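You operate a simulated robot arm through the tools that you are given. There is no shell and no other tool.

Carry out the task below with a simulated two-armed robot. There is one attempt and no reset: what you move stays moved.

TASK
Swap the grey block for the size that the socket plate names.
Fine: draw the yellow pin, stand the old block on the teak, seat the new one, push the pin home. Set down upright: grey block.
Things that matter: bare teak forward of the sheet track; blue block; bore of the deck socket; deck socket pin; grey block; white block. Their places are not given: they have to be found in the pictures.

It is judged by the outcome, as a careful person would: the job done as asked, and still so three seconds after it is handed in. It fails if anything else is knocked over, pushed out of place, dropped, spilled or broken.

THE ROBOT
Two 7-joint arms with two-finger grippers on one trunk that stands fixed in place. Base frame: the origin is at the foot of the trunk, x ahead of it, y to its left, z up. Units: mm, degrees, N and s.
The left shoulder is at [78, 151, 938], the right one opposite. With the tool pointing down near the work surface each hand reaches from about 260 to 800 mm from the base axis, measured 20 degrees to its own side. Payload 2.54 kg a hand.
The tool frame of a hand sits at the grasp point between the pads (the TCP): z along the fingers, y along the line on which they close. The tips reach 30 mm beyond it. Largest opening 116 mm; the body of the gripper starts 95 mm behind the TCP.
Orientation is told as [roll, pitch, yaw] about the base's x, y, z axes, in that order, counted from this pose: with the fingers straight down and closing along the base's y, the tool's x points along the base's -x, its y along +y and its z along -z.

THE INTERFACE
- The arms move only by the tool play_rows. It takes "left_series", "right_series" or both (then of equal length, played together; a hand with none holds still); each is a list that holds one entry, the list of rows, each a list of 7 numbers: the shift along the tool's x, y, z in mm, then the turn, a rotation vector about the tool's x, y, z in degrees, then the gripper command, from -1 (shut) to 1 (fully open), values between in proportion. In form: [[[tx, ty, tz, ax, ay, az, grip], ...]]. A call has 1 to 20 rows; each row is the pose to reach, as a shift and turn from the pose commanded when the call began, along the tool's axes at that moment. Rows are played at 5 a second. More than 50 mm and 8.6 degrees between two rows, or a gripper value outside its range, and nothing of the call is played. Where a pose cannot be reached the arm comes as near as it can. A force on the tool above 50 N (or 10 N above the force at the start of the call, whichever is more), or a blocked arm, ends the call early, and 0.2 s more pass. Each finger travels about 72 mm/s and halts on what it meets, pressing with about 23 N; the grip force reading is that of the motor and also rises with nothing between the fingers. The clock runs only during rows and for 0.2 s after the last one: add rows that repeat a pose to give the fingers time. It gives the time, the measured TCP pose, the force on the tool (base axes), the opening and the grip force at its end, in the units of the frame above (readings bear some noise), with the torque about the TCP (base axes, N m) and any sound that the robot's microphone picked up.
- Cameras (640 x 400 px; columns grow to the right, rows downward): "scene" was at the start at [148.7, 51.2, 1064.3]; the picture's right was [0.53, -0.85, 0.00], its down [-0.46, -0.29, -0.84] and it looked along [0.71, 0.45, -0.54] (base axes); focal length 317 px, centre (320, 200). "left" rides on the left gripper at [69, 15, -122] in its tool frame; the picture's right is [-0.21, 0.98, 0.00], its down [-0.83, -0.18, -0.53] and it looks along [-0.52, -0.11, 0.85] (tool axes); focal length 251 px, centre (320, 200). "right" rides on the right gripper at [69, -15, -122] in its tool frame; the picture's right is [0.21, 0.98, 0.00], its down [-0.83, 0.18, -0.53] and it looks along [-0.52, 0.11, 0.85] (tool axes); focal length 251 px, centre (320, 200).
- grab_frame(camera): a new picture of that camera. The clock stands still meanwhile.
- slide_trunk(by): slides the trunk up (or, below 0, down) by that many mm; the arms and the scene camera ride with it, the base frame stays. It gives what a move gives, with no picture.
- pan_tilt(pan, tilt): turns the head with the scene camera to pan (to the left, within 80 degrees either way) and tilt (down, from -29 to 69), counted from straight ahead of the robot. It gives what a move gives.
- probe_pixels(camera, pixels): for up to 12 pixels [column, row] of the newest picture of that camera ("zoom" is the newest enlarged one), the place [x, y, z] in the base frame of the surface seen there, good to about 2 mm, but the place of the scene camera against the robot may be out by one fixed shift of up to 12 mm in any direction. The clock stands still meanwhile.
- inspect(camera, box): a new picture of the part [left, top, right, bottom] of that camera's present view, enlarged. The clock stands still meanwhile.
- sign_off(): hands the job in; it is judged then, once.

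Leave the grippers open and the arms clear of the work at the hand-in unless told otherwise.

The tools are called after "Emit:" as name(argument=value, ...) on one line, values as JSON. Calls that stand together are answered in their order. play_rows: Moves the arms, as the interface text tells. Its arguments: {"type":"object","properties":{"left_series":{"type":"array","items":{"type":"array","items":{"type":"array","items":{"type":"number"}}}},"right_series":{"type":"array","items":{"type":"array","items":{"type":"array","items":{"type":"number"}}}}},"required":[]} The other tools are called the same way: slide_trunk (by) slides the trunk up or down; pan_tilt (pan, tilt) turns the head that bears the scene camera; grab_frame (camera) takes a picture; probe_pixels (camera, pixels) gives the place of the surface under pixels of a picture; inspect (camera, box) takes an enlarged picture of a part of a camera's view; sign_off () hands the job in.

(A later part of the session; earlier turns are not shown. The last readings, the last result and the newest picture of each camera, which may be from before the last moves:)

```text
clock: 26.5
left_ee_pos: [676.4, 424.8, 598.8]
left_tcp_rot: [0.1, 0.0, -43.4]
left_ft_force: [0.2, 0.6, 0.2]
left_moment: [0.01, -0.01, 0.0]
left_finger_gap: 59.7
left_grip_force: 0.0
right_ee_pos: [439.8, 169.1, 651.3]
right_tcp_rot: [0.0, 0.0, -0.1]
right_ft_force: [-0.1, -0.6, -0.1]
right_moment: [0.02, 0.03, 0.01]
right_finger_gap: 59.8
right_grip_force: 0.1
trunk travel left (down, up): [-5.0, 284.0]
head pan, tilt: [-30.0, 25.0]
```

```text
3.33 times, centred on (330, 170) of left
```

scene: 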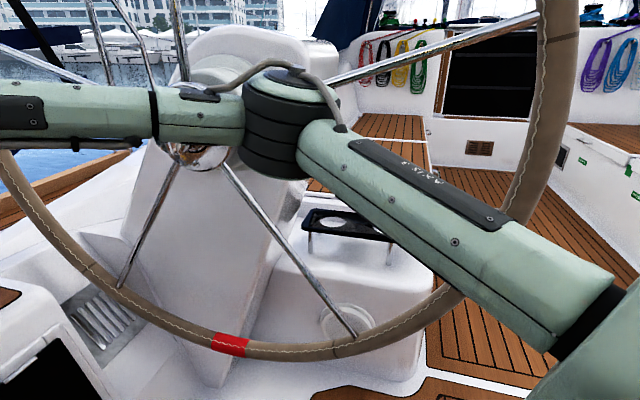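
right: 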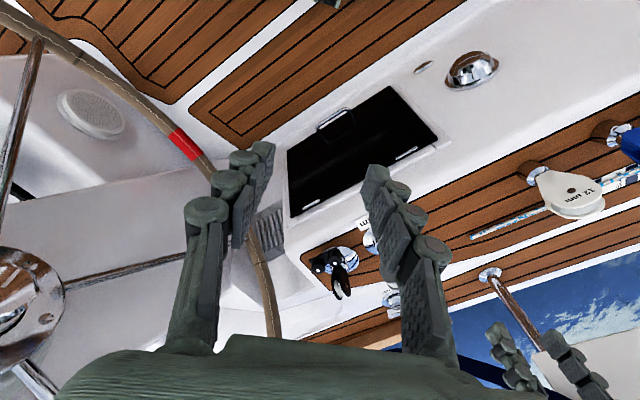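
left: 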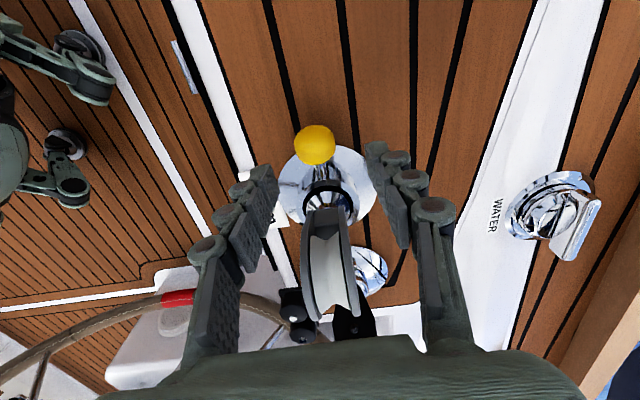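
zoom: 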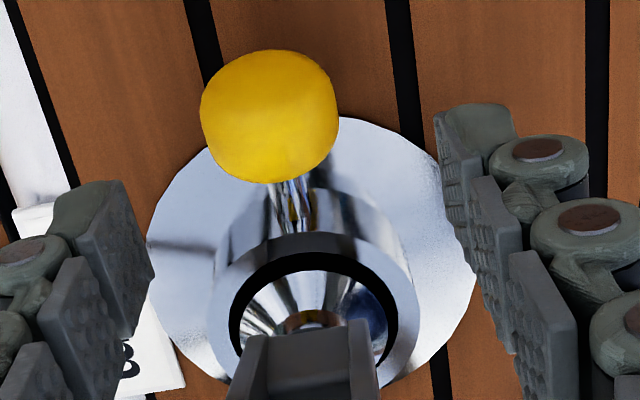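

Knob centre: about (670,426,538), width ~24 mm. I shift 5 mm aft and 4 mm toward the cockpit, descend to z≈543, and close on it.

Emit:
play_rows(left_series=[[[5, -4, 0, 0, 0, 0, 0.03], [5, -4, 20, 0, 0, 0, 0.03], [5, -4, 40, 0, 0, 0, 0.03], [5, -4, 55, 0, 0, 0, 0.03], [5, -4, 55, 0, 0, 0, 0.03]]])

Emit:
grab_frame(camera="left")

Emit:
pan_tilt(pan=38, tilt=30)

Emit:
grab_frame(camera="scene")

```text
clock: 27.7
left_ee_pos: [667.2, 425.4, 543.4]
left_tcp_rot: [0.1, 0.0, -43.4]
left_ft_force: [-0.2, 0.6, 0.8]
left_moment: [-0.02, -0.02, 0.04]
left_finger_gap: 59.6
left_grip_force: 0.1
right_ee_pos: [439.8, 169.7, 651.6]
right_tcp_rot: [0.0, 0.0, 0.0]
right_ft_force: [0.8, 0.5, 0.0]
right_moment: [0.0, 0.0, 0.0]
right_finger_gap: 59.4
right_grip_force: 0.1
trunk travel left (down, up): [-5.0, 284.0]
head pan, tilt: [-30.0, 25.0]
```

```text
taken
```

left: 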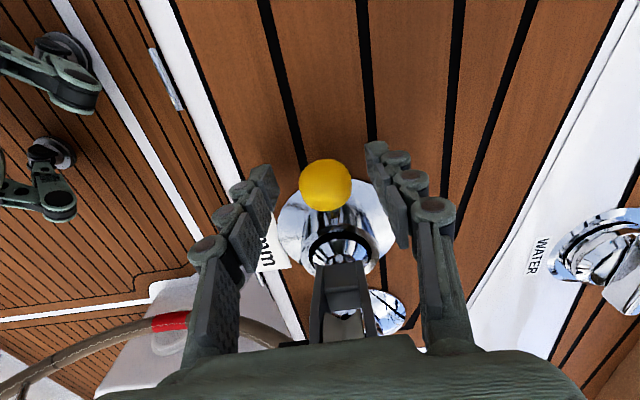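

```text
clock: 29.1
left_ee_pos: [668.0, 425.3, 544.5]
left_tcp_rot: [0.0, 0.0, -43.4]
left_ft_force: [0.5, -0.2, 0.4]
left_moment: [0.0, 0.02, 0.01]
left_finger_gap: 59.7
left_grip_force: 0.0
right_ee_pos: [439.7, 169.1, 651.7]
right_tcp_rot: [0.0, 0.0, 0.0]
right_ft_force: [0.3, -0.4, 0.2]
right_moment: [0.05, 0.02, -0.02]
right_finger_gap: 59.8
right_grip_force: 0.0
trunk travel left (down, up): [-5.0, 284.0]
head pan, tilt: [38.0, 30.0]
```

```text
taken
```

scene: 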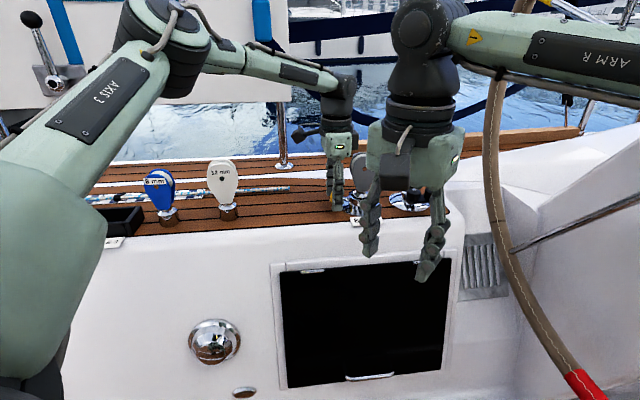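

The knob sits between the fingers at (325,185). Closing on it.

Emit:
play_rows(left_series=[[[0, 0, 0, 0, 0, 0, -0.4], [0, 0, 0, 0, 0, 0, -0.7], [0, 0, 0, 0, 0, 0, -1], [0, 0, 0, 0, 0, 0, -1], [0, 0, 0, 0, 0, 0, -1]]])

Emit:
grab_frame(camera="left")

```text
clock: 30.3
left_ee_pos: [667.1, 428.0, 545.0]
left_tcp_rot: [0.3, -0.1, -43.4]
left_ft_force: [20.5, 18.3, 1.2]
left_moment: [0.1, -0.16, -0.68]
left_finger_gap: 29.2
left_grip_force: 45.9
right_ee_pos: [439.7, 169.7, 652.3]
right_tcp_rot: [-0.1, 0.0, 0.0]
right_ft_force: [-0.4, 0.3, -0.6]
right_moment: [-0.03, 0.01, 0.0]
right_finger_gap: 59.5
right_grip_force: 0.1
trunk travel left (down, up): [-5.0, 284.0]
head pan, tilt: [38.0, 30.0]
```

```text
taken
```

left: 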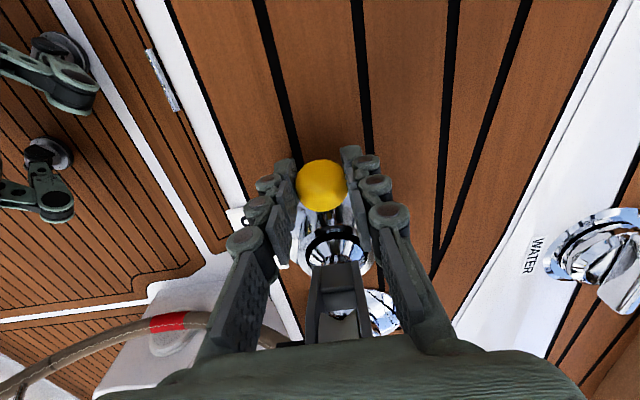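

The grip holds (gap 29 mm), but there is a sideways force of about 27 N along the closing axis, so the hand sits slightly off-centre. I'll shift +2 then +4 mm along tool y to relax it.

Emit:
play_rows(left_series=[[[0, 1, 0, 0, 0, 0, -1], [0, 2, 0, 0, 0, 0, -1], [0, 2, 0, 0, 0, 0, -1]]])

```text
clock: 31.1
left_ee_pos: [668.0, 428.2, 545.0]
left_tcp_rot: [0.2, -0.2, -43.5]
left_ft_force: [18.6, 13.6, 3.4]
left_moment: [0.24, -0.07, -0.71]
left_finger_gap: 28.7
left_grip_force: 44.9
right_ee_pos: [440.4, 169.6, 650.6]
right_tcp_rot: [-0.1, 0.0, 0.0]
right_ft_force: [0.5, -0.7, 0.3]
right_moment: [0.02, 0.03, 0.0]
right_finger_gap: 59.7
right_grip_force: 0.1
trunk travel left (down, up): [-5.0, 284.0]
head pan, tilt: [38.0, 30.0]
```

Force dropped only a little; the arm is compliant. Shifting further, 8 mm in steps.

Emit:
play_rows(left_series=[[[0, 2, 0, 0, 0, 0, -1], [0, 4, 0, 0, 0, 0, -1], [0, 6, 0, 0, 0, 0, -1], [0, 6, 0, 0, 0, 0, -1]]])

Emit:
grab_frame(camera="left")

```text
clock: 32.1
left_ee_pos: [669.5, 428.3, 544.6]
left_tcp_rot: [-0.6, 0.1, -43.6]
left_ft_force: [-29.2, -24.1, 6.0]
left_moment: [-0.94, 0.2, -0.63]
left_finger_gap: 28.8
left_grip_force: 45.4
right_ee_pos: [438.8, 169.2, 652.6]
right_tcp_rot: [0.1, 0.0, 0.0]
right_ft_force: [-1.5, 0.4, -1.1]
right_moment: [0.02, -0.02, -0.02]
right_finger_gap: 59.6
right_grip_force: 0.0
trunk travel left (down, up): [-5.0, 284.0]
head pan, tilt: [38.0, 30.0]
```

```text
taken
```

left: 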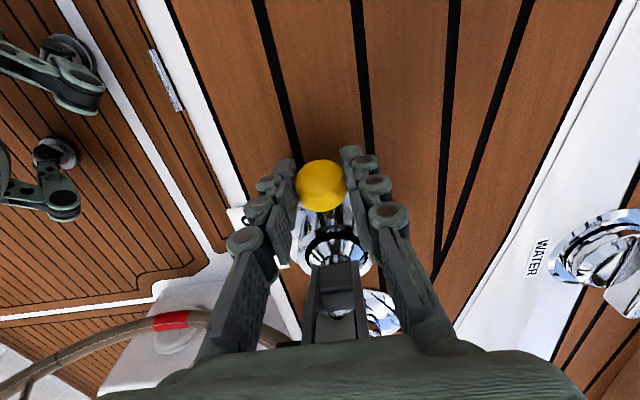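

Overshot (−38 N); balance is about 3.7 mm back. I'll relax there.

Emit:
play_rows(left_series=[[[0, -2, 0, 0, 0, 0, -1], [0, -3.7, 0, 0, 0, 0, -1], [0, -3.7, 0, 0, 0, 0, -1]]])

```text
clock: 32.9
left_ee_pos: [668.7, 427.5, 545.2]
left_tcp_rot: [-0.1, 0.1, -43.4]
left_ft_force: [-16.8, -18.9, 0.3]
left_moment: [-0.17, 0.52, -0.69]
left_finger_gap: 29.2
left_grip_force: 44.7
right_ee_pos: [439.9, 169.0, 652.7]
right_tcp_rot: [0.1, 0.1, 0.0]
right_ft_force: [0.2, -0.3, 0.2]
right_moment: [0.02, 0.0, -0.03]
right_finger_gap: 59.8
right_grip_force: 0.1
trunk travel left (down, up): [-5.0, 284.0]
head pan, tilt: [38.0, 30.0]
```

Still −25 N along the axis (stick friction). Another 2 mm back, then begin drawing along tool +x (away from the socket), 6 mm.

Emit:
play_rows(left_series=[[[0, -1.5, 0, 0, 0, 0, -1], [2, -2, 0, 0, 0, 0, -1], [4, -2, 0, 0, 0, 0, -1], [6, -2, 0, 0, 0, 0, -1], [6, -2, 0, 0, 0, 0, -1]]])

Emit:
grab_frame(camera="left")

```text
clock: 34.1
left_ee_pos: [664.3, 432.0, 545.8]
left_tcp_rot: [0.3, -0.2, -43.4]
left_ft_force: [-3.9, -8.8, 10.5]
left_moment: [-0.12, 0.3, -0.72]
left_finger_gap: 28.9
left_grip_force: 44.7
right_ee_pos: [439.2, 168.3, 652.2]
right_tcp_rot: [0.1, -0.1, 0.0]
right_ft_force: [-0.2, 0.3, 0.6]
right_moment: [-0.02, 0.01, -0.01]
right_finger_gap: 59.6
right_grip_force: 0.1
trunk travel left (down, up): [-5.0, 284.0]
head pan, tilt: [38.0, 30.0]
```

```text
taken
```

left: 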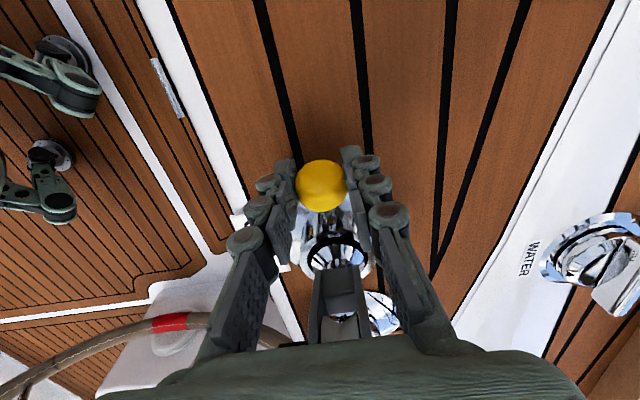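

The knob moves with the fingers at low force. Drawing another 20 mm.

Emit:
play_rows(left_series=[[[4, 0, 0, 0, 0, 0, -1], [8, 0, 0, 0, 0, 0, -1], [12, 0, 0, 0, 0, 0, -1], [16, 0, 0, 0, 0, 0, -1], [20, 0, 0, 0, 0, 0, -1], [20, 0, 0, 0, 0, 0, -1]]])

Emit:
inspect(camera="left", box=[250, 120, 410, 300])

```text
clock: 35.5
left_ee_pos: [656.6, 441.1, 549.6]
left_tcp_rot: [0.7, -1.0, -43.7]
left_ft_force: [37.0, -18.4, 17.4]
left_moment: [-0.44, -0.42, -0.7]
left_finger_gap: 28.9
left_grip_force: 44.9
right_ee_pos: [439.1, 169.2, 651.1]
right_tcp_rot: [0.1, -0.1, -0.1]
right_ft_force: [-0.1, 1.7, 0.6]
right_moment: [0.0, 0.01, 0.04]
right_finger_gap: 59.6
right_grip_force: 0.0
trunk travel left (down, up): [-5.0, 284.0]
head pan, tilt: [38.0, 30.0]
```

```text
2.22 times, centred on (330, 210) of left
```

zoom: 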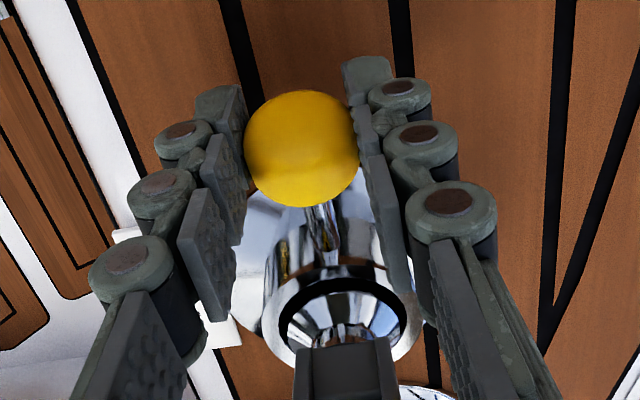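

The pin came out about 18 mm and now meets a stop (39 N along the axis). I'll ease the pull back 6 mm and then open the fingers to see if the pin stays out.

Emit:
play_rows(left_series=[[[-3, 0, 0, 0, 0, 0, -1], [-6, 0, 0, 0, 0, 0, -1], [-6, 0, 0, 0, 0, 0, -1]]])

Emit:
play_rows(left_series=[[[0, 0, 0, 0, 0, 0, -0.3], [0, 0, 0, 0, 0, 0, 0.03], [0, 0, 0, 0, 0, 0, 0.03], [0, 0, 0, 0, 0, 0, 0.03]]])

Emit:
inspect(camera="left", box=[250, 120, 410, 300])

```text
clock: 36.3
left_ee_pos: [655.7, 440.8, 550.4]
left_tcp_rot: [0.6, -0.6, -43.4]
left_ft_force: [23.1, -4.5, 20.1]
left_moment: [-0.66, -0.54, -0.67]
left_finger_gap: 29.0
left_grip_force: 44.4
right_ee_pos: [438.9, 169.9, 652.9]
right_tcp_rot: [0.2, -0.1, -0.1]
right_ft_force: [0.5, 0.6, -0.1]
right_moment: [-0.01, 0.0, 0.04]
right_finger_gap: 59.9
right_grip_force: 0.0
trunk travel left (down, up): [-5.0, 284.0]
head pan, tilt: [38.0, 30.0]
```

```text
clock: 37.3
left_ee_pos: [652.3, 440.8, 544.2]
left_tcp_rot: [0.2, 0.1, -43.4]
left_ft_force: [0.7, -0.3, -0.3]
left_moment: [-0.01, -0.01, -0.02]
left_finger_gap: 59.9
left_grip_force: 0.1
right_ee_pos: [440.3, 169.2, 651.8]
right_tcp_rot: [0.0, 0.0, 0.1]
right_ft_force: [-0.1, -0.2, 0.9]
right_moment: [0.04, -0.01, -0.01]
right_finger_gap: 59.8
right_grip_force: 0.0
trunk travel left (down, up): [-5.0, 284.0]
head pan, tilt: [38.0, 30.0]
```

```text
2.22 times, centred on (330, 210) of left
```

zoom: 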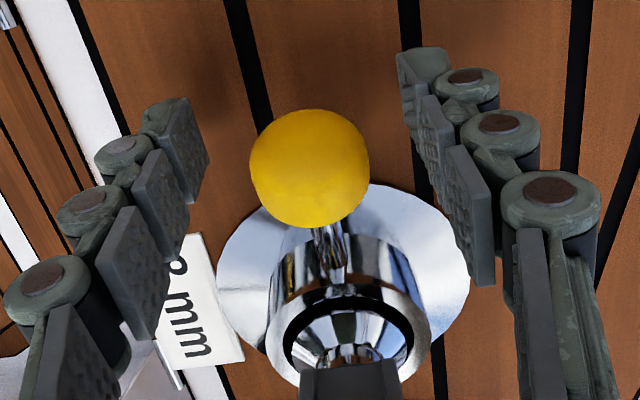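

Probing the knob and pin now that it is released, to see whether it stayed out.

Emit:
probe_pixels(camera="zoom", pixels=[[310, 165], [255, 165], [365, 165], [310, 115], [310, 220], [325, 250], [345, 292], [345, 380], [300, 380], [395, 380]])

Emit:
grab_frame(camera="right")

```text
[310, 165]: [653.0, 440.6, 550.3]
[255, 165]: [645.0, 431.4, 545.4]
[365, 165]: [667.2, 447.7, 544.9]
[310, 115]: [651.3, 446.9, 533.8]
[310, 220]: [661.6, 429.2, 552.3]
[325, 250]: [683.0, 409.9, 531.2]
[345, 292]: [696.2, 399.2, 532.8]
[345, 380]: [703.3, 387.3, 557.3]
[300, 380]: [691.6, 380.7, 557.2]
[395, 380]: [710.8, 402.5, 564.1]
```

```text
taken
```

right: 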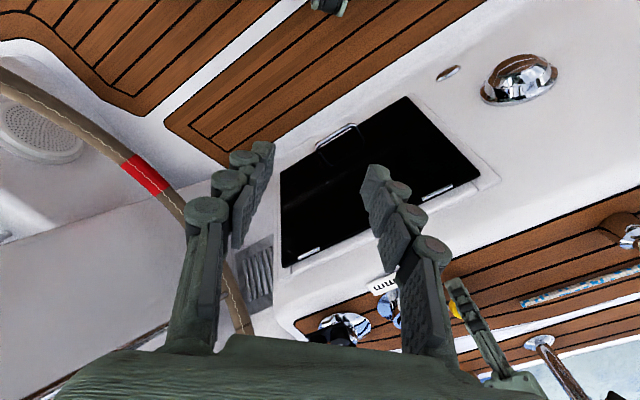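

The pin stayed out: knob now at d≈176, 18 mm further out than before. Next I lift straight up to z≈690, then move over the grey block and look down at it.

Emit:
play_rows(left_series=[[[0, 0, -30, 0, 0, 0, 0.03], [0, 1, -70, 0, 0, 0, 0.03], [0, 2, -110, 0, 0, 0, 0.03], [0, 2, -146, 0, 0, 0, 0.03], [-40, 2, -146, 0, 0, 0, 0.03], [-83, 2, -146, 0, 0, 0, 0.03], [-83, 2, -146, 0, 0, 0, 0.03]]])

Emit:
grab_frame(camera="left")

```text
clock: 38.9
left_ee_pos: [698.0, 386.5, 689.0]
left_tcp_rot: [0.1, 0.0, -43.4]
left_ft_force: [0.0, -0.8, -0.4]
left_moment: [0.02, 0.02, -0.02]
left_finger_gap: 59.6
left_grip_force: 0.1
left hand out of reach, approached as far as the arm can: row 6, 7
right_ee_pos: [439.1, 168.8, 653.1]
right_tcp_rot: [0.0, 0.0, 0.0]
right_ft_force: [-0.2, -0.2, -0.2]
right_moment: [0.0, 0.0, -0.01]
right_finger_gap: 59.4
right_grip_force: 0.1
trunk travel left (down, up): [-5.0, 284.0]
head pan, tilt: [38.0, 30.0]
```

```text
taken
```

left: 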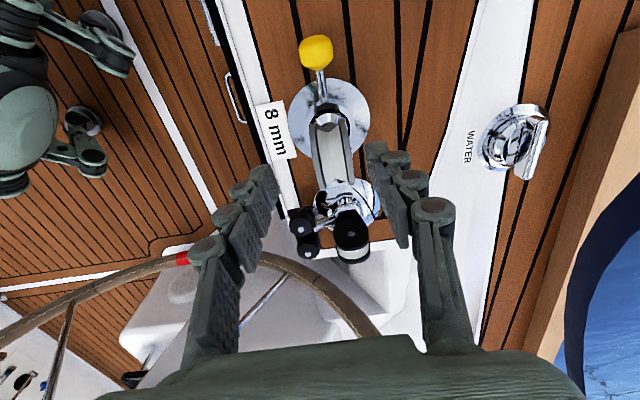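

At this distance the hand falls about 15 mm short with fingers straight down. I'll tilt the hand 20° about its closing axis (fingers leaning forward, pads still parallel to the cheeks), which brings the wrist nearer, then move over the grey block.

Emit:
play_rows(left_series=[[[0, 0, 0, 0, -7, 0, 0.03], [0, 0, 0, 0, -14, 0, 0.03], [0, 3, 0, 0, -20, 0, 0.03], [-6, 6, 0, 0, -20, 0, 0.03], [-13, 10, 0, 0, -20, 0, 0.03], [-13, 10, 0, 0, -20, 0, 0.03]]])

Emit:
grab_frame(camera="left")

```text
clock: 40.3
left_ee_pos: [714.3, 386.5, 689.3]
left_tcp_rot: [0.1, -20.1, -43.4]
left_ft_force: [1.0, 0.2, 0.3]
left_moment: [0.01, -0.01, 0.01]
left_finger_gap: 59.8
left_grip_force: 0.0
right_ee_pos: [440.7, 169.4, 651.9]
right_tcp_rot: [0.1, 0.0, 0.0]
right_ft_force: [0.1, -0.1, 0.2]
right_moment: [0.0, 0.0, -0.01]
right_finger_gap: 59.7
right_grip_force: 0.0
trunk travel left (down, up): [-5.0, 284.0]
head pan, tilt: [38.0, 30.0]
```

```text
taken
```

left: 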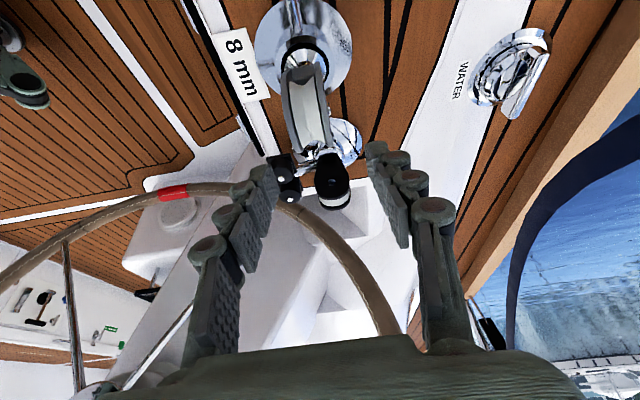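

Reached with the tilt. Zooming on the grey block to centre the fingers on its cheeks.

Emit:
inspect(camera="left", box=[250, 0, 370, 180])

Emit:
probe_pixels(camera="left", pixels=[[283, 95], [295, 75], [302, 105], [325, 75], [327, 110], [290, 130], [305, 140], [315, 70], [300, 85], [330, 140], [285, 110], [310, 125]])

```text
2.22 times, centred on (310, 90) of left
```

zoom: 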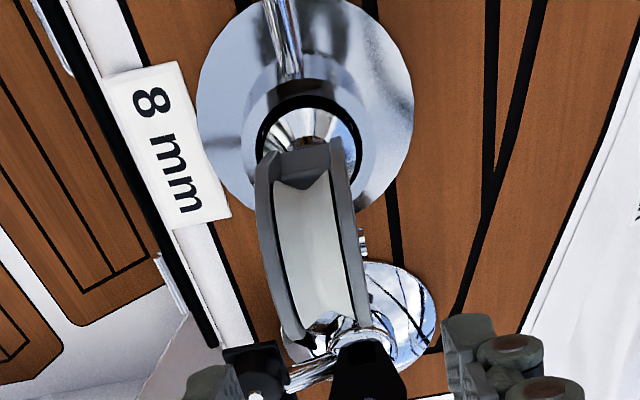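

```text
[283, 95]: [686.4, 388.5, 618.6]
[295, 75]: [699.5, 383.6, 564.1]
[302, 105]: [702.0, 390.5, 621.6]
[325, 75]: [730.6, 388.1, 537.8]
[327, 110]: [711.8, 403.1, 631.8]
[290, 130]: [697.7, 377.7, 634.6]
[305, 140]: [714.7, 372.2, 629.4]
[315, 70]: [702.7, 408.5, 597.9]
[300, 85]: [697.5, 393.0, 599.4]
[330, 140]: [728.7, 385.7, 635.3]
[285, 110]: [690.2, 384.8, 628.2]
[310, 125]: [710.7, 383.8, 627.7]
```

Block centre plane n≈769 (cheeks ~754 to ~783), block centre d≈255. I descend vertically 97 mm (tilted frame: tx 33, tz 91) to TCP z≈592 with fingers 60 mm apart.

Emit:
play_rows(left_series=[[[10.3, -2, 28.2, 0, 0, 0, 0.03], [20.5, -2, 56.4, 0, 0, 0, 0.03], [27.4, -2, 75.2, 0, 0, 0, 0.03], [33.2, -2, 91.2, 0, 0, 0, 0.03], [33.2, -2, 91.2, 0, 0, 0, 0.03]]])

Emit:
grab_frame(camera="left")

```text
clock: 41.5
left_ee_pos: [712.3, 385.1, 592.6]
left_tcp_rot: [0.1, -20.0, -43.4]
left_ft_force: [0.5, 0.3, -1.3]
left_moment: [-0.04, 0.02, -0.03]
left_finger_gap: 59.7
left_grip_force: 0.1
right_ee_pos: [439.7, 168.6, 652.1]
right_tcp_rot: [-0.1, 0.1, 0.0]
right_ft_force: [0.8, 0.3, 0.3]
right_moment: [0.03, 0.01, -0.02]
right_finger_gap: 59.7
right_grip_force: 0.0
trunk travel left (down, up): [-5.0, 284.0]
head pan, tilt: [38.0, 30.0]
```

```text
taken
```

left: 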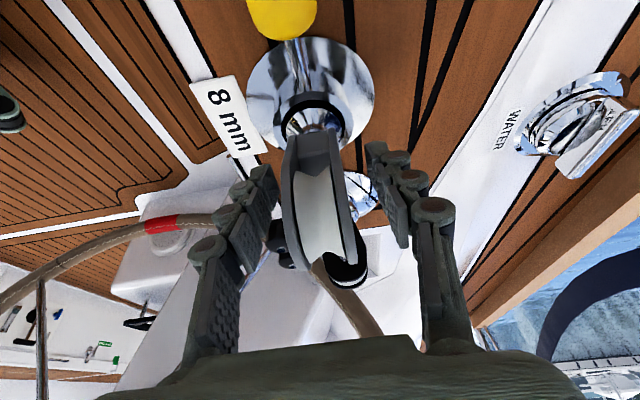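

The block lies between the fingers, near the middle. Closing gently.

Emit:
play_rows(left_series=[[[0, 0, 0, 0, 0, 0, -0.3], [0, 0, 0, 0, 0, 0, -0.45], [0, 0, 0, 0, 0, 0, -0.6], [0, 0, 0, 0, 0, 0, -1], [0, 0, 0, 0, 0, 0, -1]]])

Emit:
grab_frame(camera="left")

```text
clock: 42.7
left_ee_pos: [711.5, 385.2, 594.3]
left_tcp_rot: [0.0, -20.1, -43.5]
left_ft_force: [0.0, -1.2, 0.4]
left_moment: [-0.05, -0.06, -0.02]
left_finger_gap: 29.4
left_grip_force: 22.8
right_ee_pos: [439.6, 167.9, 650.9]
right_tcp_rot: [0.0, 0.0, 0.1]
right_ft_force: [0.4, 0.6, -0.2]
right_moment: [0.03, -0.05, 0.0]
right_finger_gap: 59.5
right_grip_force: 0.1
trunk travel left (down, up): [-5.0, 284.0]
head pan, tilt: [38.0, 30.0]
```

```text
taken
```

left: 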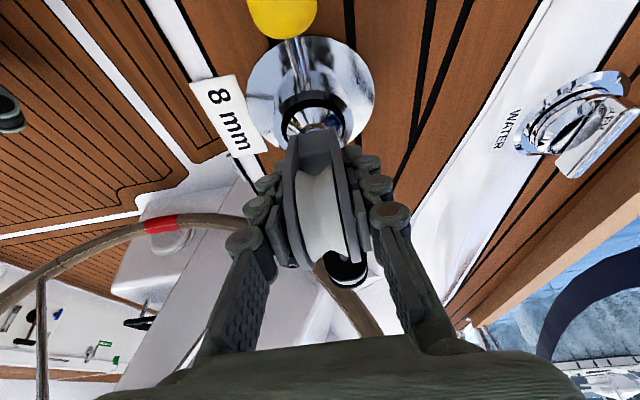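

Clean grip: 29.4 mm gap, no side force. Lifting straight up, first 20 mm, checking force.

Emit:
play_rows(left_series=[[[-1.7, 0, -4.7, 0, 0, 0, -1], [-3.4, 0, -9.4, 0, 0, 0, -1], [-6.8, 0, -18.8, 0, 0, 0, -1], [-6.8, 0, -18.8, 0, 0, 0, -1]]])

Emit:
grab_frame(camera="left")

```text
clock: 43.7
left_ee_pos: [712.6, 383.8, 612.0]
left_tcp_rot: [0.1, -20.1, -43.4]
left_ft_force: [0.4, 0.6, -4.0]
left_moment: [-0.01, 0.04, -0.01]
left_finger_gap: 29.6
left_grip_force: 23.0
right_ee_pos: [441.0, 170.2, 652.3]
right_tcp_rot: [0.0, -0.1, 0.0]
right_ft_force: [0.1, 0.6, 0.5]
right_moment: [-0.03, 0.02, 0.02]
right_finger_gap: 59.7
right_grip_force: 0.1
trunk travel left (down, up): [-5.0, 284.0]
head pan, tilt: [38.0, 30.0]
```

```text
taken
```

left: 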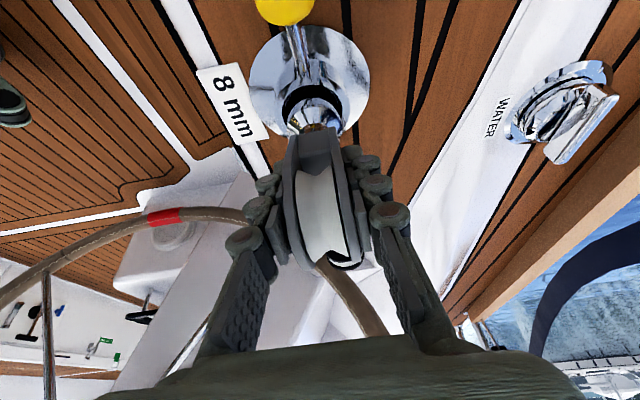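

It lifts freely with about 4 N weight. Continuing up 80 mm.

Emit:
play_rows(left_series=[[[-6.8, 0, -18.8, 0, 0, 0, -1], [-13.7, 0, -37.6, 0, 0, 0, -1], [-20.5, 0, -56.4, 0, 0, 0, -1], [-27.4, 0, -75.2, 0, 0, 0, -1], [-27.4, 0, -75.2, 0, 0, 0, -1]]])

Emit:
grab_frame(camera="left")

Emit:
inspect(camera="scene", box=[250, 40, 490, 250])

```text
clock: 44.9
left_ee_pos: [712.6, 384.0, 691.4]
left_tcp_rot: [0.1, -20.0, -43.4]
left_ft_force: [-1.1, 0.1, -3.8]
left_moment: [0.01, -0.02, 0.01]
left_finger_gap: 29.7
left_grip_force: 22.9
right_ee_pos: [440.5, 169.3, 651.4]
right_tcp_rot: [0.0, 0.0, 0.0]
right_ft_force: [-0.8, 0.5, 0.8]
right_moment: [0.02, 0.01, 0.03]
right_finger_gap: 59.6
right_grip_force: 0.2
trunk travel left (down, up): [-5.0, 284.0]
head pan, tilt: [38.0, 30.0]
```

```text
taken
```

left: 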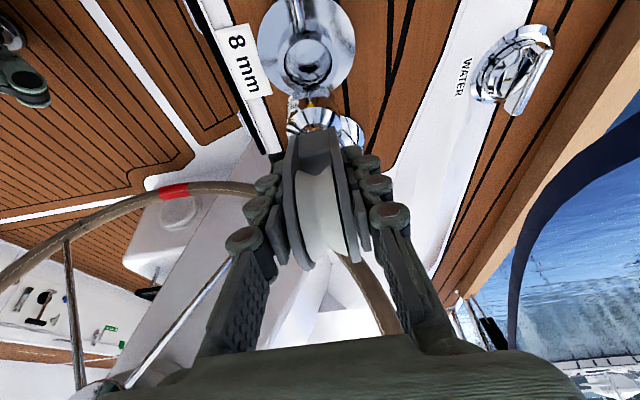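

```text
1.90 times, centred on (370, 145) of scene
```

zoom: 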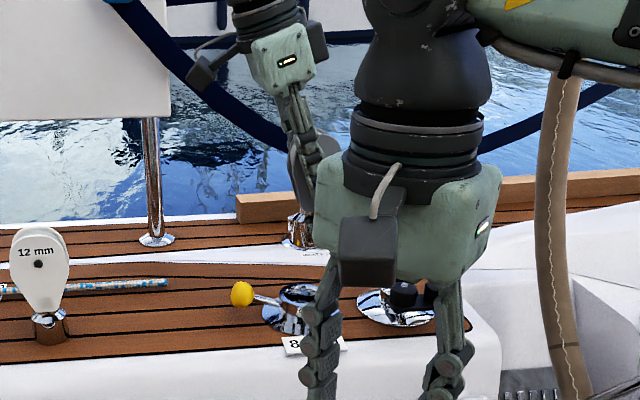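

Block is out. The socket bore is visible in the left picture at about (305,62). Zooming to locate the bore exactly and see whether it has a key feature.

Emit:
inspect(camera="left", box=[250, 0, 370, 160])

Emit:
probe_pixels(camera="left", pixels=[[281, 62], [331, 62], [306, 40], [306, 86], [306, 62], [289, 64], [325, 64], [306, 78], [306, 48], [270, 85]])

```text
2.50 times, centred on (310, 80) of left
```

zoom: 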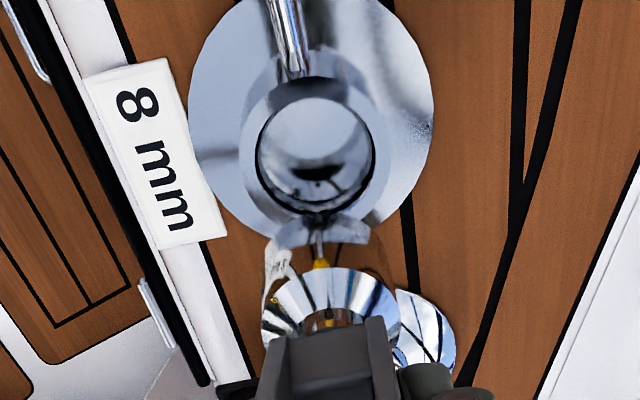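

```text
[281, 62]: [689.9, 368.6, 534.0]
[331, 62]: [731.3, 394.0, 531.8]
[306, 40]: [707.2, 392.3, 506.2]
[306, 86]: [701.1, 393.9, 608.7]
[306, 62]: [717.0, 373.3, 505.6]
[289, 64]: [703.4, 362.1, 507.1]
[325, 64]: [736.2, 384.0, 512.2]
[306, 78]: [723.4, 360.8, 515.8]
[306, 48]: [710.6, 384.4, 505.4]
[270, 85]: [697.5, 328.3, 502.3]
```

The bore floor reads z≈505 and the rim ~534; no visible key. I carry the grey block aft along the teak to about (582,551), a clear spot between the white block and the pin, staying at the same height.

Emit:
play_rows(left_series=[[[30, 0, -11, 0, 0, 0, -1], [70, 6, -25.5, 0, 0, 0, -1], [110, 14, -40, 0, 0, 0, -1], [150, 22, -54.6, 0, 0, 0, -1], [180, 28, -65.5, 0, 0, 0, -1], [196.7, 31.3, -71.6, 0, 0, 0, -1], [196.7, 31.3, -71.6, 0, 0, 0, -1]]])

Emit:
grab_frame(camera="scene")

Emit:
grab_frame(camera="left")

```text
clock: 46.5
left_ee_pos: [579.7, 553.6, 688.4]
left_tcp_rot: [0.1, -19.9, -43.3]
left_ft_force: [0.5, 1.0, -2.7]
left_moment: [-0.01, 0.03, -0.04]
left_finger_gap: 29.6
left_grip_force: 22.9
right_ee_pos: [439.7, 170.0, 652.1]
right_tcp_rot: [0.1, 0.0, 0.0]
right_ft_force: [-1.4, 0.7, -0.7]
right_moment: [-0.02, 0.03, 0.03]
right_finger_gap: 59.7
right_grip_force: 0.0
trunk travel left (down, up): [-5.0, 284.0]
head pan, tilt: [38.0, 30.0]
```

```text
taken
```

scene: 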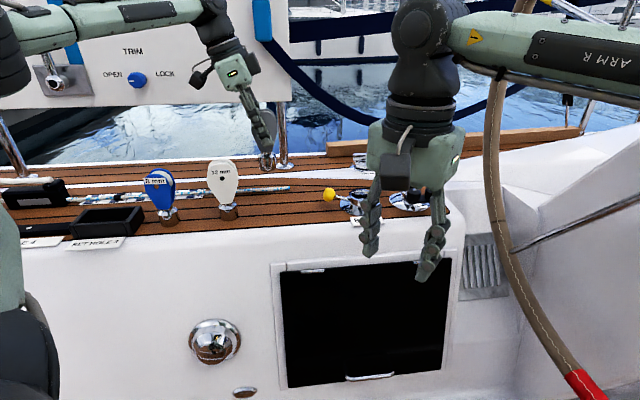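

```text
taken
```

left: 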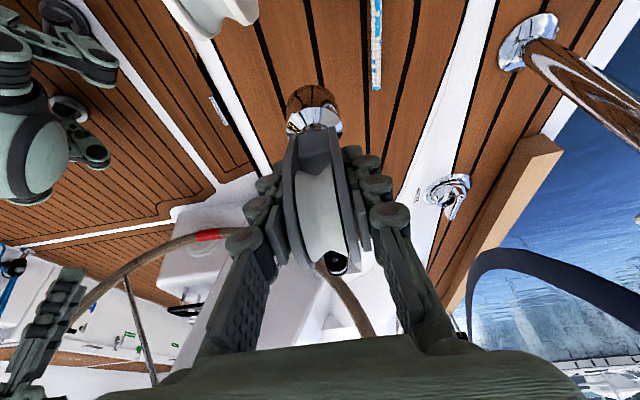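

The grey block hangs beside the white one at image (266,150). Zooming in to check clearances before lowering.

Emit:
inspect(camera="scene", box=[190, 80, 310, 230])

Emit:
probe_pixels(camera="scene", pixels=[[280, 190], [265, 200], [250, 210], [265, 190], [280, 200], [240, 195]])

```text
2.67 times, centred on (250, 155) of scene
```

zoom: 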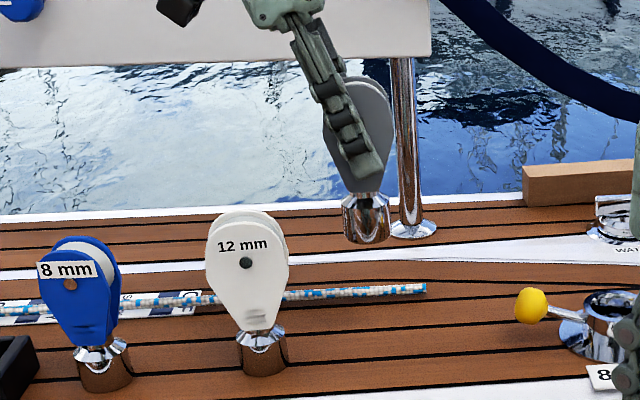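

```text
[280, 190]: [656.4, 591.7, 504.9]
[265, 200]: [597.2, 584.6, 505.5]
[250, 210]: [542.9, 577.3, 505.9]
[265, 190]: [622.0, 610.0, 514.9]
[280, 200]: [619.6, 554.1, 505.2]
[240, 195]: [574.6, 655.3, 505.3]
```

Upright and clear of the rope (70 mm) and the white block. Lowering 85 mm vertically to just above the teak.

Emit:
play_rows(left_series=[[[10.3, 0, 28.2, 0, 0, 0, -1], [20.5, 0, 56.4, 0, 0, 0, -1], [26, 0, 71.4, 0, 0, 0, -1], [29.1, 0, 79.9, 0, 0, 0, -1], [29.1, 0, 79.9, 0, 0, 0, -1]]])

Emit:
inspect(camera="scene", box=[190, 110, 310, 230])

```text
clock: 47.7
left_ee_pos: [580.2, 550.9, 605.0]
left_tcp_rot: [0.1, -20.0, -43.4]
left_ft_force: [-0.5, 0.1, -4.0]
left_moment: [0.01, 0.03, 0.01]
left_finger_gap: 29.4
left_grip_force: 22.4
right_ee_pos: [439.2, 169.9, 652.1]
right_tcp_rot: [0.0, 0.0, -0.1]
right_ft_force: [0.3, -0.1, -0.8]
right_moment: [0.0, 0.01, 0.01]
right_finger_gap: 59.9
right_grip_force: 0.0
trunk travel left (down, up): [-5.0, 284.0]
head pan, tilt: [38.0, 30.0]
```

```text
3.33 times, centred on (250, 170) of scene
```

zoom: 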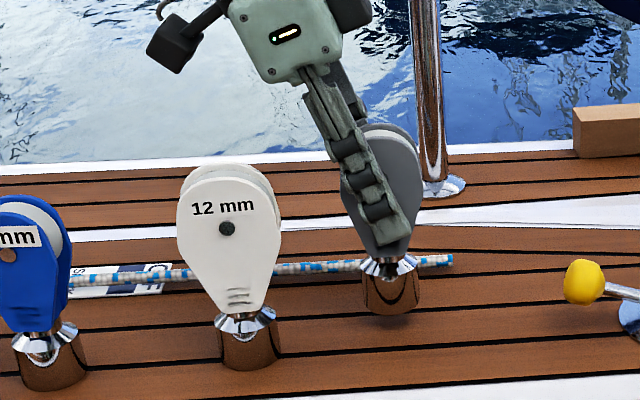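

A few more mm of air below the spigot. Lowering 8 mm, then in small steps watching the vertical force.

Emit:
play_rows(left_series=[[[1.4, 0, 3.8, 0, 0, 0, -1], [2.7, 0, 7.5, 0, 0, 0, -1], [3.1, 0, 8.5, 0, 0, 0, -1], [3.1, 0, 8.5, 0, 0, 0, -1]]])

Emit:
play_rows(left_series=[[[0.4, 0, 1, 0, 0, 0, -1], [0.7, 0, 1.9, 0, 0, 0, -1], [0.7, 0, 1.9, 0, 0, 0, -1]]])

```text
clock: 48.7
left_ee_pos: [582.8, 552.6, 596.9]
left_tcp_rot: [0.0, -20.1, -43.4]
left_ft_force: [-0.1, -0.3, -3.9]
left_moment: [0.0, 0.01, 0.05]
left_finger_gap: 29.6
left_grip_force: 22.7
right_ee_pos: [440.1, 169.5, 651.3]
right_tcp_rot: [0.0, 0.0, -0.1]
right_ft_force: [-0.3, -0.2, -0.6]
right_moment: [0.01, -0.03, 0.01]
right_finger_gap: 59.6
right_grip_force: 0.0
trunk travel left (down, up): [-5.0, 284.0]
head pan, tilt: [38.0, 30.0]
```

```text
clock: 49.5
left_ee_pos: [582.7, 551.3, 595.1]
left_tcp_rot: [0.0, -20.0, -43.4]
left_ft_force: [0.2, 0.1, -3.6]
left_moment: [0.0, 0.01, 0.0]
left_finger_gap: 29.6
left_grip_force: 22.9
right_ee_pos: [439.5, 170.1, 652.2]
right_tcp_rot: [0.1, 0.0, 0.1]
right_ft_force: [-0.1, -0.1, 0.2]
right_moment: [0.04, 0.02, 0.0]
right_finger_gap: 59.8
right_grip_force: 0.1
trunk travel left (down, up): [-5.0, 284.0]
head pan, tilt: [38.0, 30.0]
```

No contact yet (force still −3.6 N). Another 2 mm steps.

Emit:
play_rows(left_series=[[[0.4, 0, 1, 0, 0, 0, -1], [0.7, 0, 1.9, 0, 0, 0, -1], [0.7, 0, 1.9, 0, 0, 0, -1]]])

Emit:
inspect(camera="scene", box=[220, 160, 300, 220])

```text
clock: 50.3
left_ee_pos: [581.4, 551.5, 592.1]
left_tcp_rot: [0.0, -20.1, -43.4]
left_ft_force: [-0.3, 0.1, -2.7]
left_moment: [-0.04, 0.02, 0.02]
left_finger_gap: 29.4
left_grip_force: 23.3
right_ee_pos: [439.5, 168.7, 651.5]
right_tcp_rot: [0.1, 0.1, -0.1]
right_ft_force: [0.2, -0.9, 0.6]
right_moment: [-0.03, -0.02, -0.03]
right_finger_gap: 59.5
right_grip_force: 0.0
trunk travel left (down, up): [-5.0, 284.0]
head pan, tilt: [38.0, 30.0]
```

```text
6.67 times, centred on (260, 190) of scene
```

zoom: 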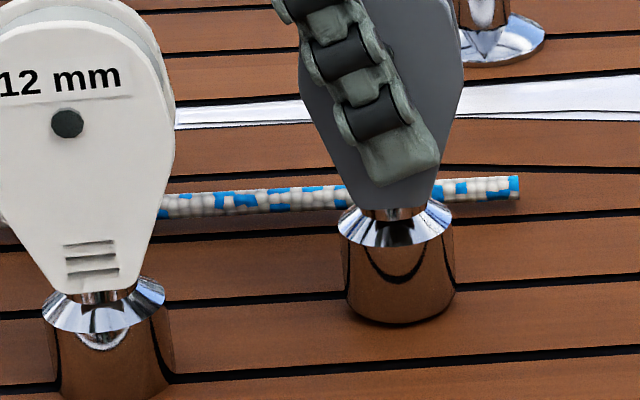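

Almost touching. 1 mm steps more.

Emit:
play_rows(left_series=[[[0.17, 0, 0.5, 0, 0, 0, -1], [0.35, 0, 0.95, 0, 0, 0, -1], [0.35, 0, 0.95, 0, 0, 0, -1]]])

Emit:
play_rows(left_series=[[[0.17, 0, 0.5, 0, 0, 0, -1], [0.35, 0, 0.95, 0, 0, 0, -1], [0.35, 0, 0.95, 0, 0, 0, -1]]])

```text
clock: 51.1
left_ee_pos: [582.5, 553.7, 591.7]
left_tcp_rot: [0.0, -20.0, -43.4]
left_ft_force: [0.5, 0.6, -3.4]
left_moment: [0.0, -0.03, 0.0]
left_finger_gap: 29.4
left_grip_force: 22.7
right_ee_pos: [440.7, 170.4, 651.5]
right_tcp_rot: [0.1, 0.1, -0.1]
right_ft_force: [-0.6, 0.1, 0.2]
right_moment: [0.01, -0.03, 0.01]
right_finger_gap: 59.8
right_grip_force: 0.1
trunk travel left (down, up): [-5.0, 284.0]
head pan, tilt: [38.0, 30.0]
```

```text
clock: 51.9
left_ee_pos: [582.3, 552.3, 590.0]
left_tcp_rot: [0.1, -19.9, -43.4]
left_ft_force: [0.7, 0.1, -3.1]
left_moment: [0.0, 0.01, 0.05]
left_finger_gap: 29.5
left_grip_force: 22.8
right_ee_pos: [440.1, 170.6, 652.1]
right_tcp_rot: [0.1, 0.0, 0.0]
right_ft_force: [-0.3, 0.8, 0.7]
right_moment: [-0.02, 0.02, 0.03]
right_finger_gap: 59.7
right_grip_force: 0.0
trunk travel left (down, up): [-5.0, 284.0]
head pan, tilt: [38.0, 30.0]
```

Still free at z 590. Two more millimetre steps.

Emit:
play_rows(left_series=[[[0.17, 0, 0.5, 0, 0, 0, -1], [0.35, 0, 0.95, 0, 0, 0, -1], [0.35, 0, 0.95, 0, 0, 0, -1]]])

Emit:
play_rows(left_series=[[[0.17, 0, 0.5, 0, 0, 0, -1], [0.35, 0, 0.95, 0, 0, 0, -1], [0.35, 0, 0.95, 0, 0, 0, -1]]])

Emit:
inspect(camera="scene", box=[220, 160, 300, 220])

```text
clock: 52.7
left_ee_pos: [582.0, 551.9, 588.9]
left_tcp_rot: [0.0, -20.1, -43.4]
left_ft_force: [-0.3, 0.3, -3.5]
left_moment: [0.0, 0.03, -0.03]
left_finger_gap: 29.4
left_grip_force: 23.2
right_ee_pos: [439.4, 169.0, 651.8]
right_tcp_rot: [0.0, 0.1, -0.1]
right_ft_force: [0.6, -0.1, 0.2]
right_moment: [0.04, -0.01, 0.0]
right_finger_gap: 59.8
right_grip_force: 0.0
trunk travel left (down, up): [-5.0, 284.0]
head pan, tilt: [38.0, 30.0]
```

```text
clock: 53.5
left_ee_pos: [582.0, 552.0, 588.9]
left_tcp_rot: [0.1, -20.0, -43.5]
left_ft_force: [0.4, 1.3, 0.7]
left_moment: [0.21, -0.03, 0.01]
left_finger_gap: 29.6
left_grip_force: 22.6
right_ee_pos: [439.7, 168.4, 651.5]
right_tcp_rot: [0.0, 0.0, 0.1]
right_ft_force: [0.5, 0.0, -0.4]
right_moment: [-0.05, -0.02, -0.02]
right_finger_gap: 59.5
right_grip_force: 0.1
trunk travel left (down, up): [-5.0, 284.0]
head pan, tilt: [38.0, 30.0]
```

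```text
6.67 times, centred on (260, 190) of scene
```

zoom: 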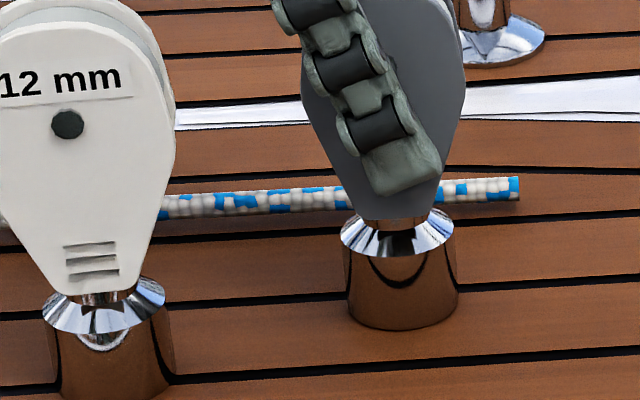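

Contact with the teak at TCP z≈588.7 (force went from −3.5 N to +0.7 N), block upright. Opening the fingers.

Emit:
play_rows(left_series=[[[0, 0, 0, 0, 0, 0, -0.45], [0, 0, 0, 0, 0, 0, -0.35], [0, 0, 0, 0, 0, 0, -0.15], [0, 0, 0, 0, 0, 0, 0.03], [0, 0, 0, 0, 0, 0, 0.03]]])

Emit:
grab_frame(camera="left")

Emit:
inspect(camera="scene", box=[190, 110, 310, 230])

```text
clock: 54.7
left_ee_pos: [582.2, 551.1, 588.8]
left_tcp_rot: [0.1, -20.0, -43.5]
left_ft_force: [0.8, -0.8, 0.6]
left_moment: [-0.02, -0.02, 0.0]
left_finger_gap: 60.1
left_grip_force: 0.0
right_ee_pos: [439.3, 169.2, 652.9]
right_tcp_rot: [0.0, 0.0, -0.1]
right_ft_force: [-0.9, 0.6, -0.4]
right_moment: [0.0, -0.01, 0.04]
right_finger_gap: 59.5
right_grip_force: 0.0
trunk travel left (down, up): [-5.0, 284.0]
head pan, tilt: [38.0, 30.0]
```

```text
taken
```

left: 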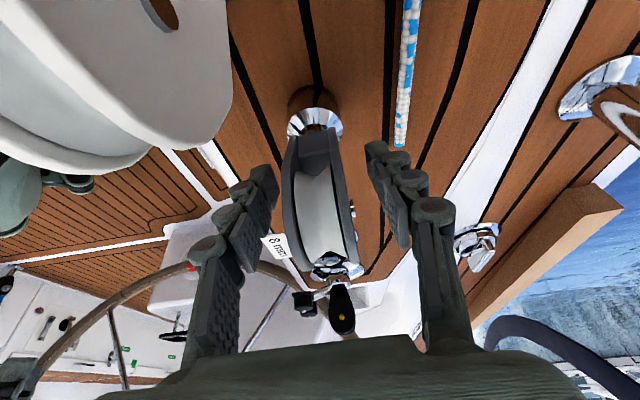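

```text
3.33 times, centred on (250, 170) of scene
```

zoom: 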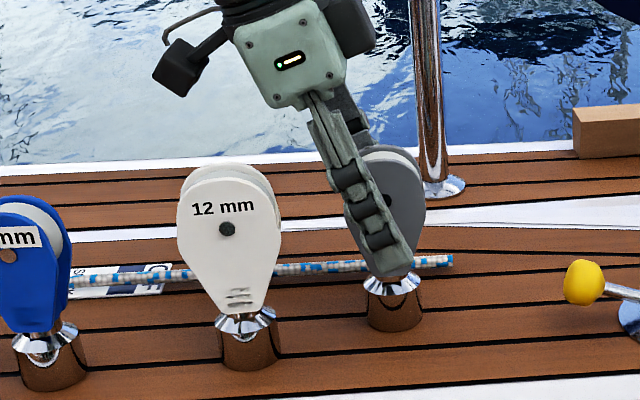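

The grey block stands by itself. I raise the hand 110 mm vertically.

Emit:
play_rows(left_series=[[[-6.8, 0, -18.8, 0, 0, 0, 0.03], [-17.1, 0, -47, 0, 0, 0, 0.03], [-27.4, 0, -75.2, 0, 0, 0, 0.03], [-37.6, 0, -103.4, 0, 0, 0, 0.03], [-37.6, 0, -103.4, 0, 0, 0, 0.03]]])

Emit:
grab_frame(camera="scene")

Emit:
grab_frame(camera="left")

```text
clock: 55.9
left_ee_pos: [583.1, 550.8, 698.3]
left_tcp_rot: [0.1, -20.0, -43.4]
left_ft_force: [-0.3, 1.1, -1.0]
left_moment: [-0.01, 0.01, 0.0]
left_finger_gap: 59.7
left_grip_force: 0.0
right_ee_pos: [440.2, 168.5, 652.6]
right_tcp_rot: [0.0, -0.1, 0.0]
right_ft_force: [0.4, 1.0, 0.7]
right_moment: [0.03, -0.04, -0.02]
right_finger_gap: 59.6
right_grip_force: 0.1
trunk travel left (down, up): [-5.0, 284.0]
head pan, tilt: [38.0, 30.0]
```

```text
taken
```

scene: 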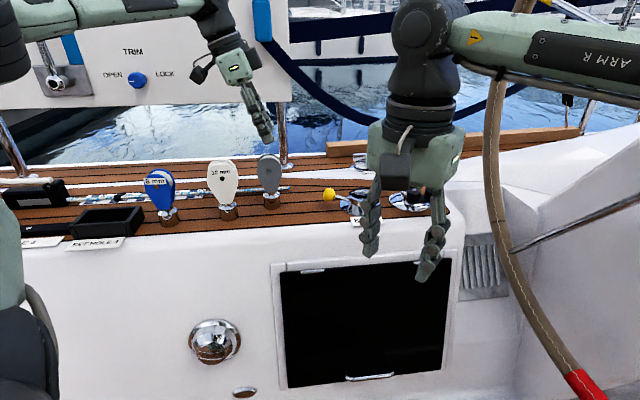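

```text
taken
```

left: 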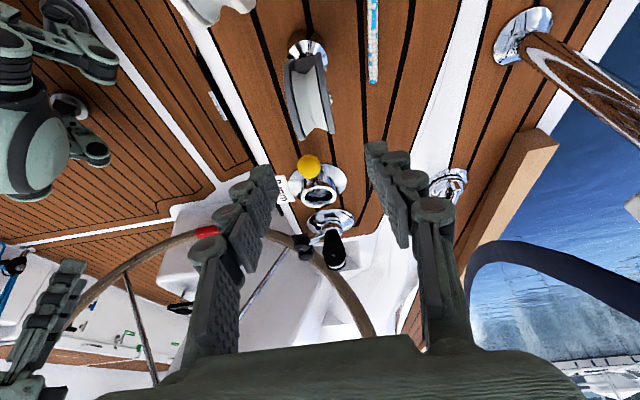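

Grey is standing among the clear teak. Now over to the blue block: raise 20 mm and move aft over it at height (passing above the white block, tips ≥ 685).

Emit:
play_rows(left_series=[[[-6.8, 0, -18.8, 0, 0, 0, 0.03], [32, -8, -33, 0, 0, 0, 0.03], [72, -16, -47.5, 0, 0, 0, 0.03], [112, -24, -62, 0, 0, 0, 0.03], [152, -32, -77, 0, 0, 0, 0.03], [180, -38, -87, 0, 0, 0, 0.03], [196.2, -40, -92.7, 0, 0, 0, 0.03], [196.2, -40, -92.7, 0, 0, 0, 0.03]]])

Emit:
grab_frame(camera="left")

Emit:
grab_frame(camera="scene")

```text
clock: 57.7
left_ee_pos: [395.6, 669.3, 719.1]
left_tcp_rot: [-0.1, -20.0, -43.4]
left_ft_force: [1.0, 0.7, -0.1]
left_moment: [-0.01, -0.01, 0.01]
left_finger_gap: 59.6
left_grip_force: 0.1
right_ee_pos: [439.8, 169.6, 651.8]
right_tcp_rot: [0.1, 0.0, -0.1]
right_ft_force: [-0.2, 0.1, 0.4]
right_moment: [0.01, -0.04, 0.01]
right_finger_gap: 59.4
right_grip_force: 0.1
trunk travel left (down, up): [-5.0, 284.0]
head pan, tilt: [38.0, 30.0]
```

```text
taken
```

left: 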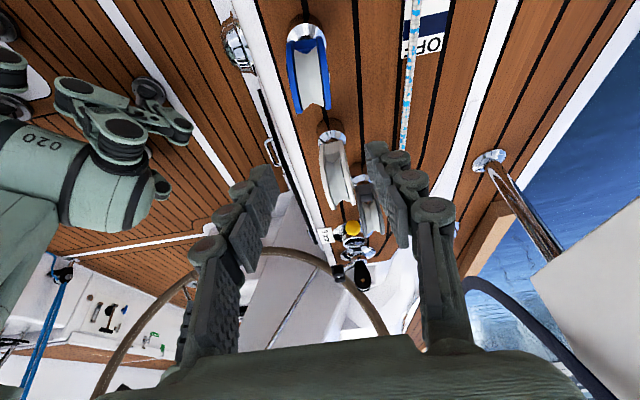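

```text
taken
```

scene: 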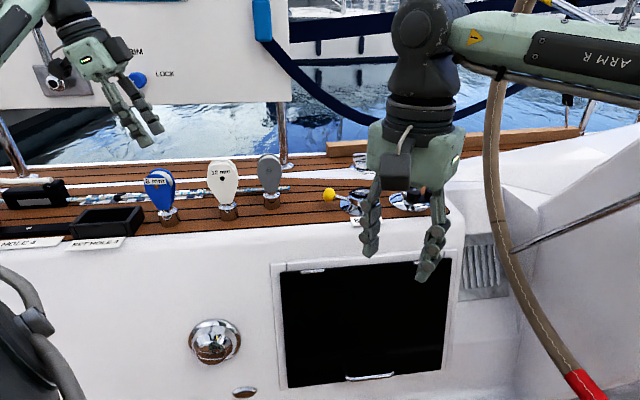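

Blue block shows at left picture (310,70). Zooming on it and probing cheeks and edges.

Emit:
inspect(camera="left", box=[260, 0, 370, 140])

Emit:
probe_pixels(camera="left", pixels=[[289, 50], [291, 70], [295, 100], [327, 50], [328, 70], [329, 100], [308, 80], [308, 100], [305, 45], [301, 30], [310, 60], [297, 110]])

```text
2.86 times, centred on (315, 70) of left
```

zoom: 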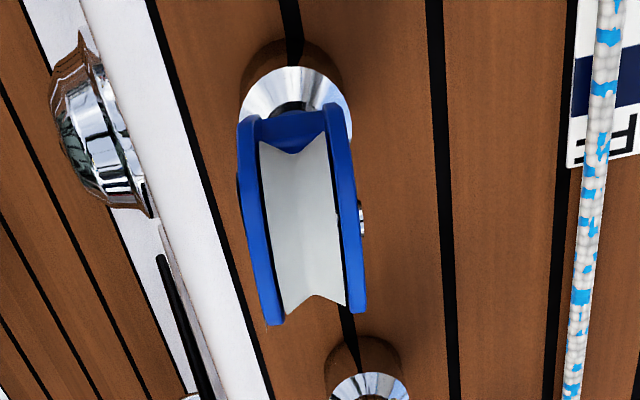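

```text
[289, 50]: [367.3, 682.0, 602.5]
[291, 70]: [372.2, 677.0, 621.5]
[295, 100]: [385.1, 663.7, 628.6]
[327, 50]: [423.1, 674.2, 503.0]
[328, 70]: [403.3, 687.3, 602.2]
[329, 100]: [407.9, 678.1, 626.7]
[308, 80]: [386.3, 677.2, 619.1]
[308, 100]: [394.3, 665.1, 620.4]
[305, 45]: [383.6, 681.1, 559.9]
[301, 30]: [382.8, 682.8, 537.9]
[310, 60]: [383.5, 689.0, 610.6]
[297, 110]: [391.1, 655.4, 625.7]
```

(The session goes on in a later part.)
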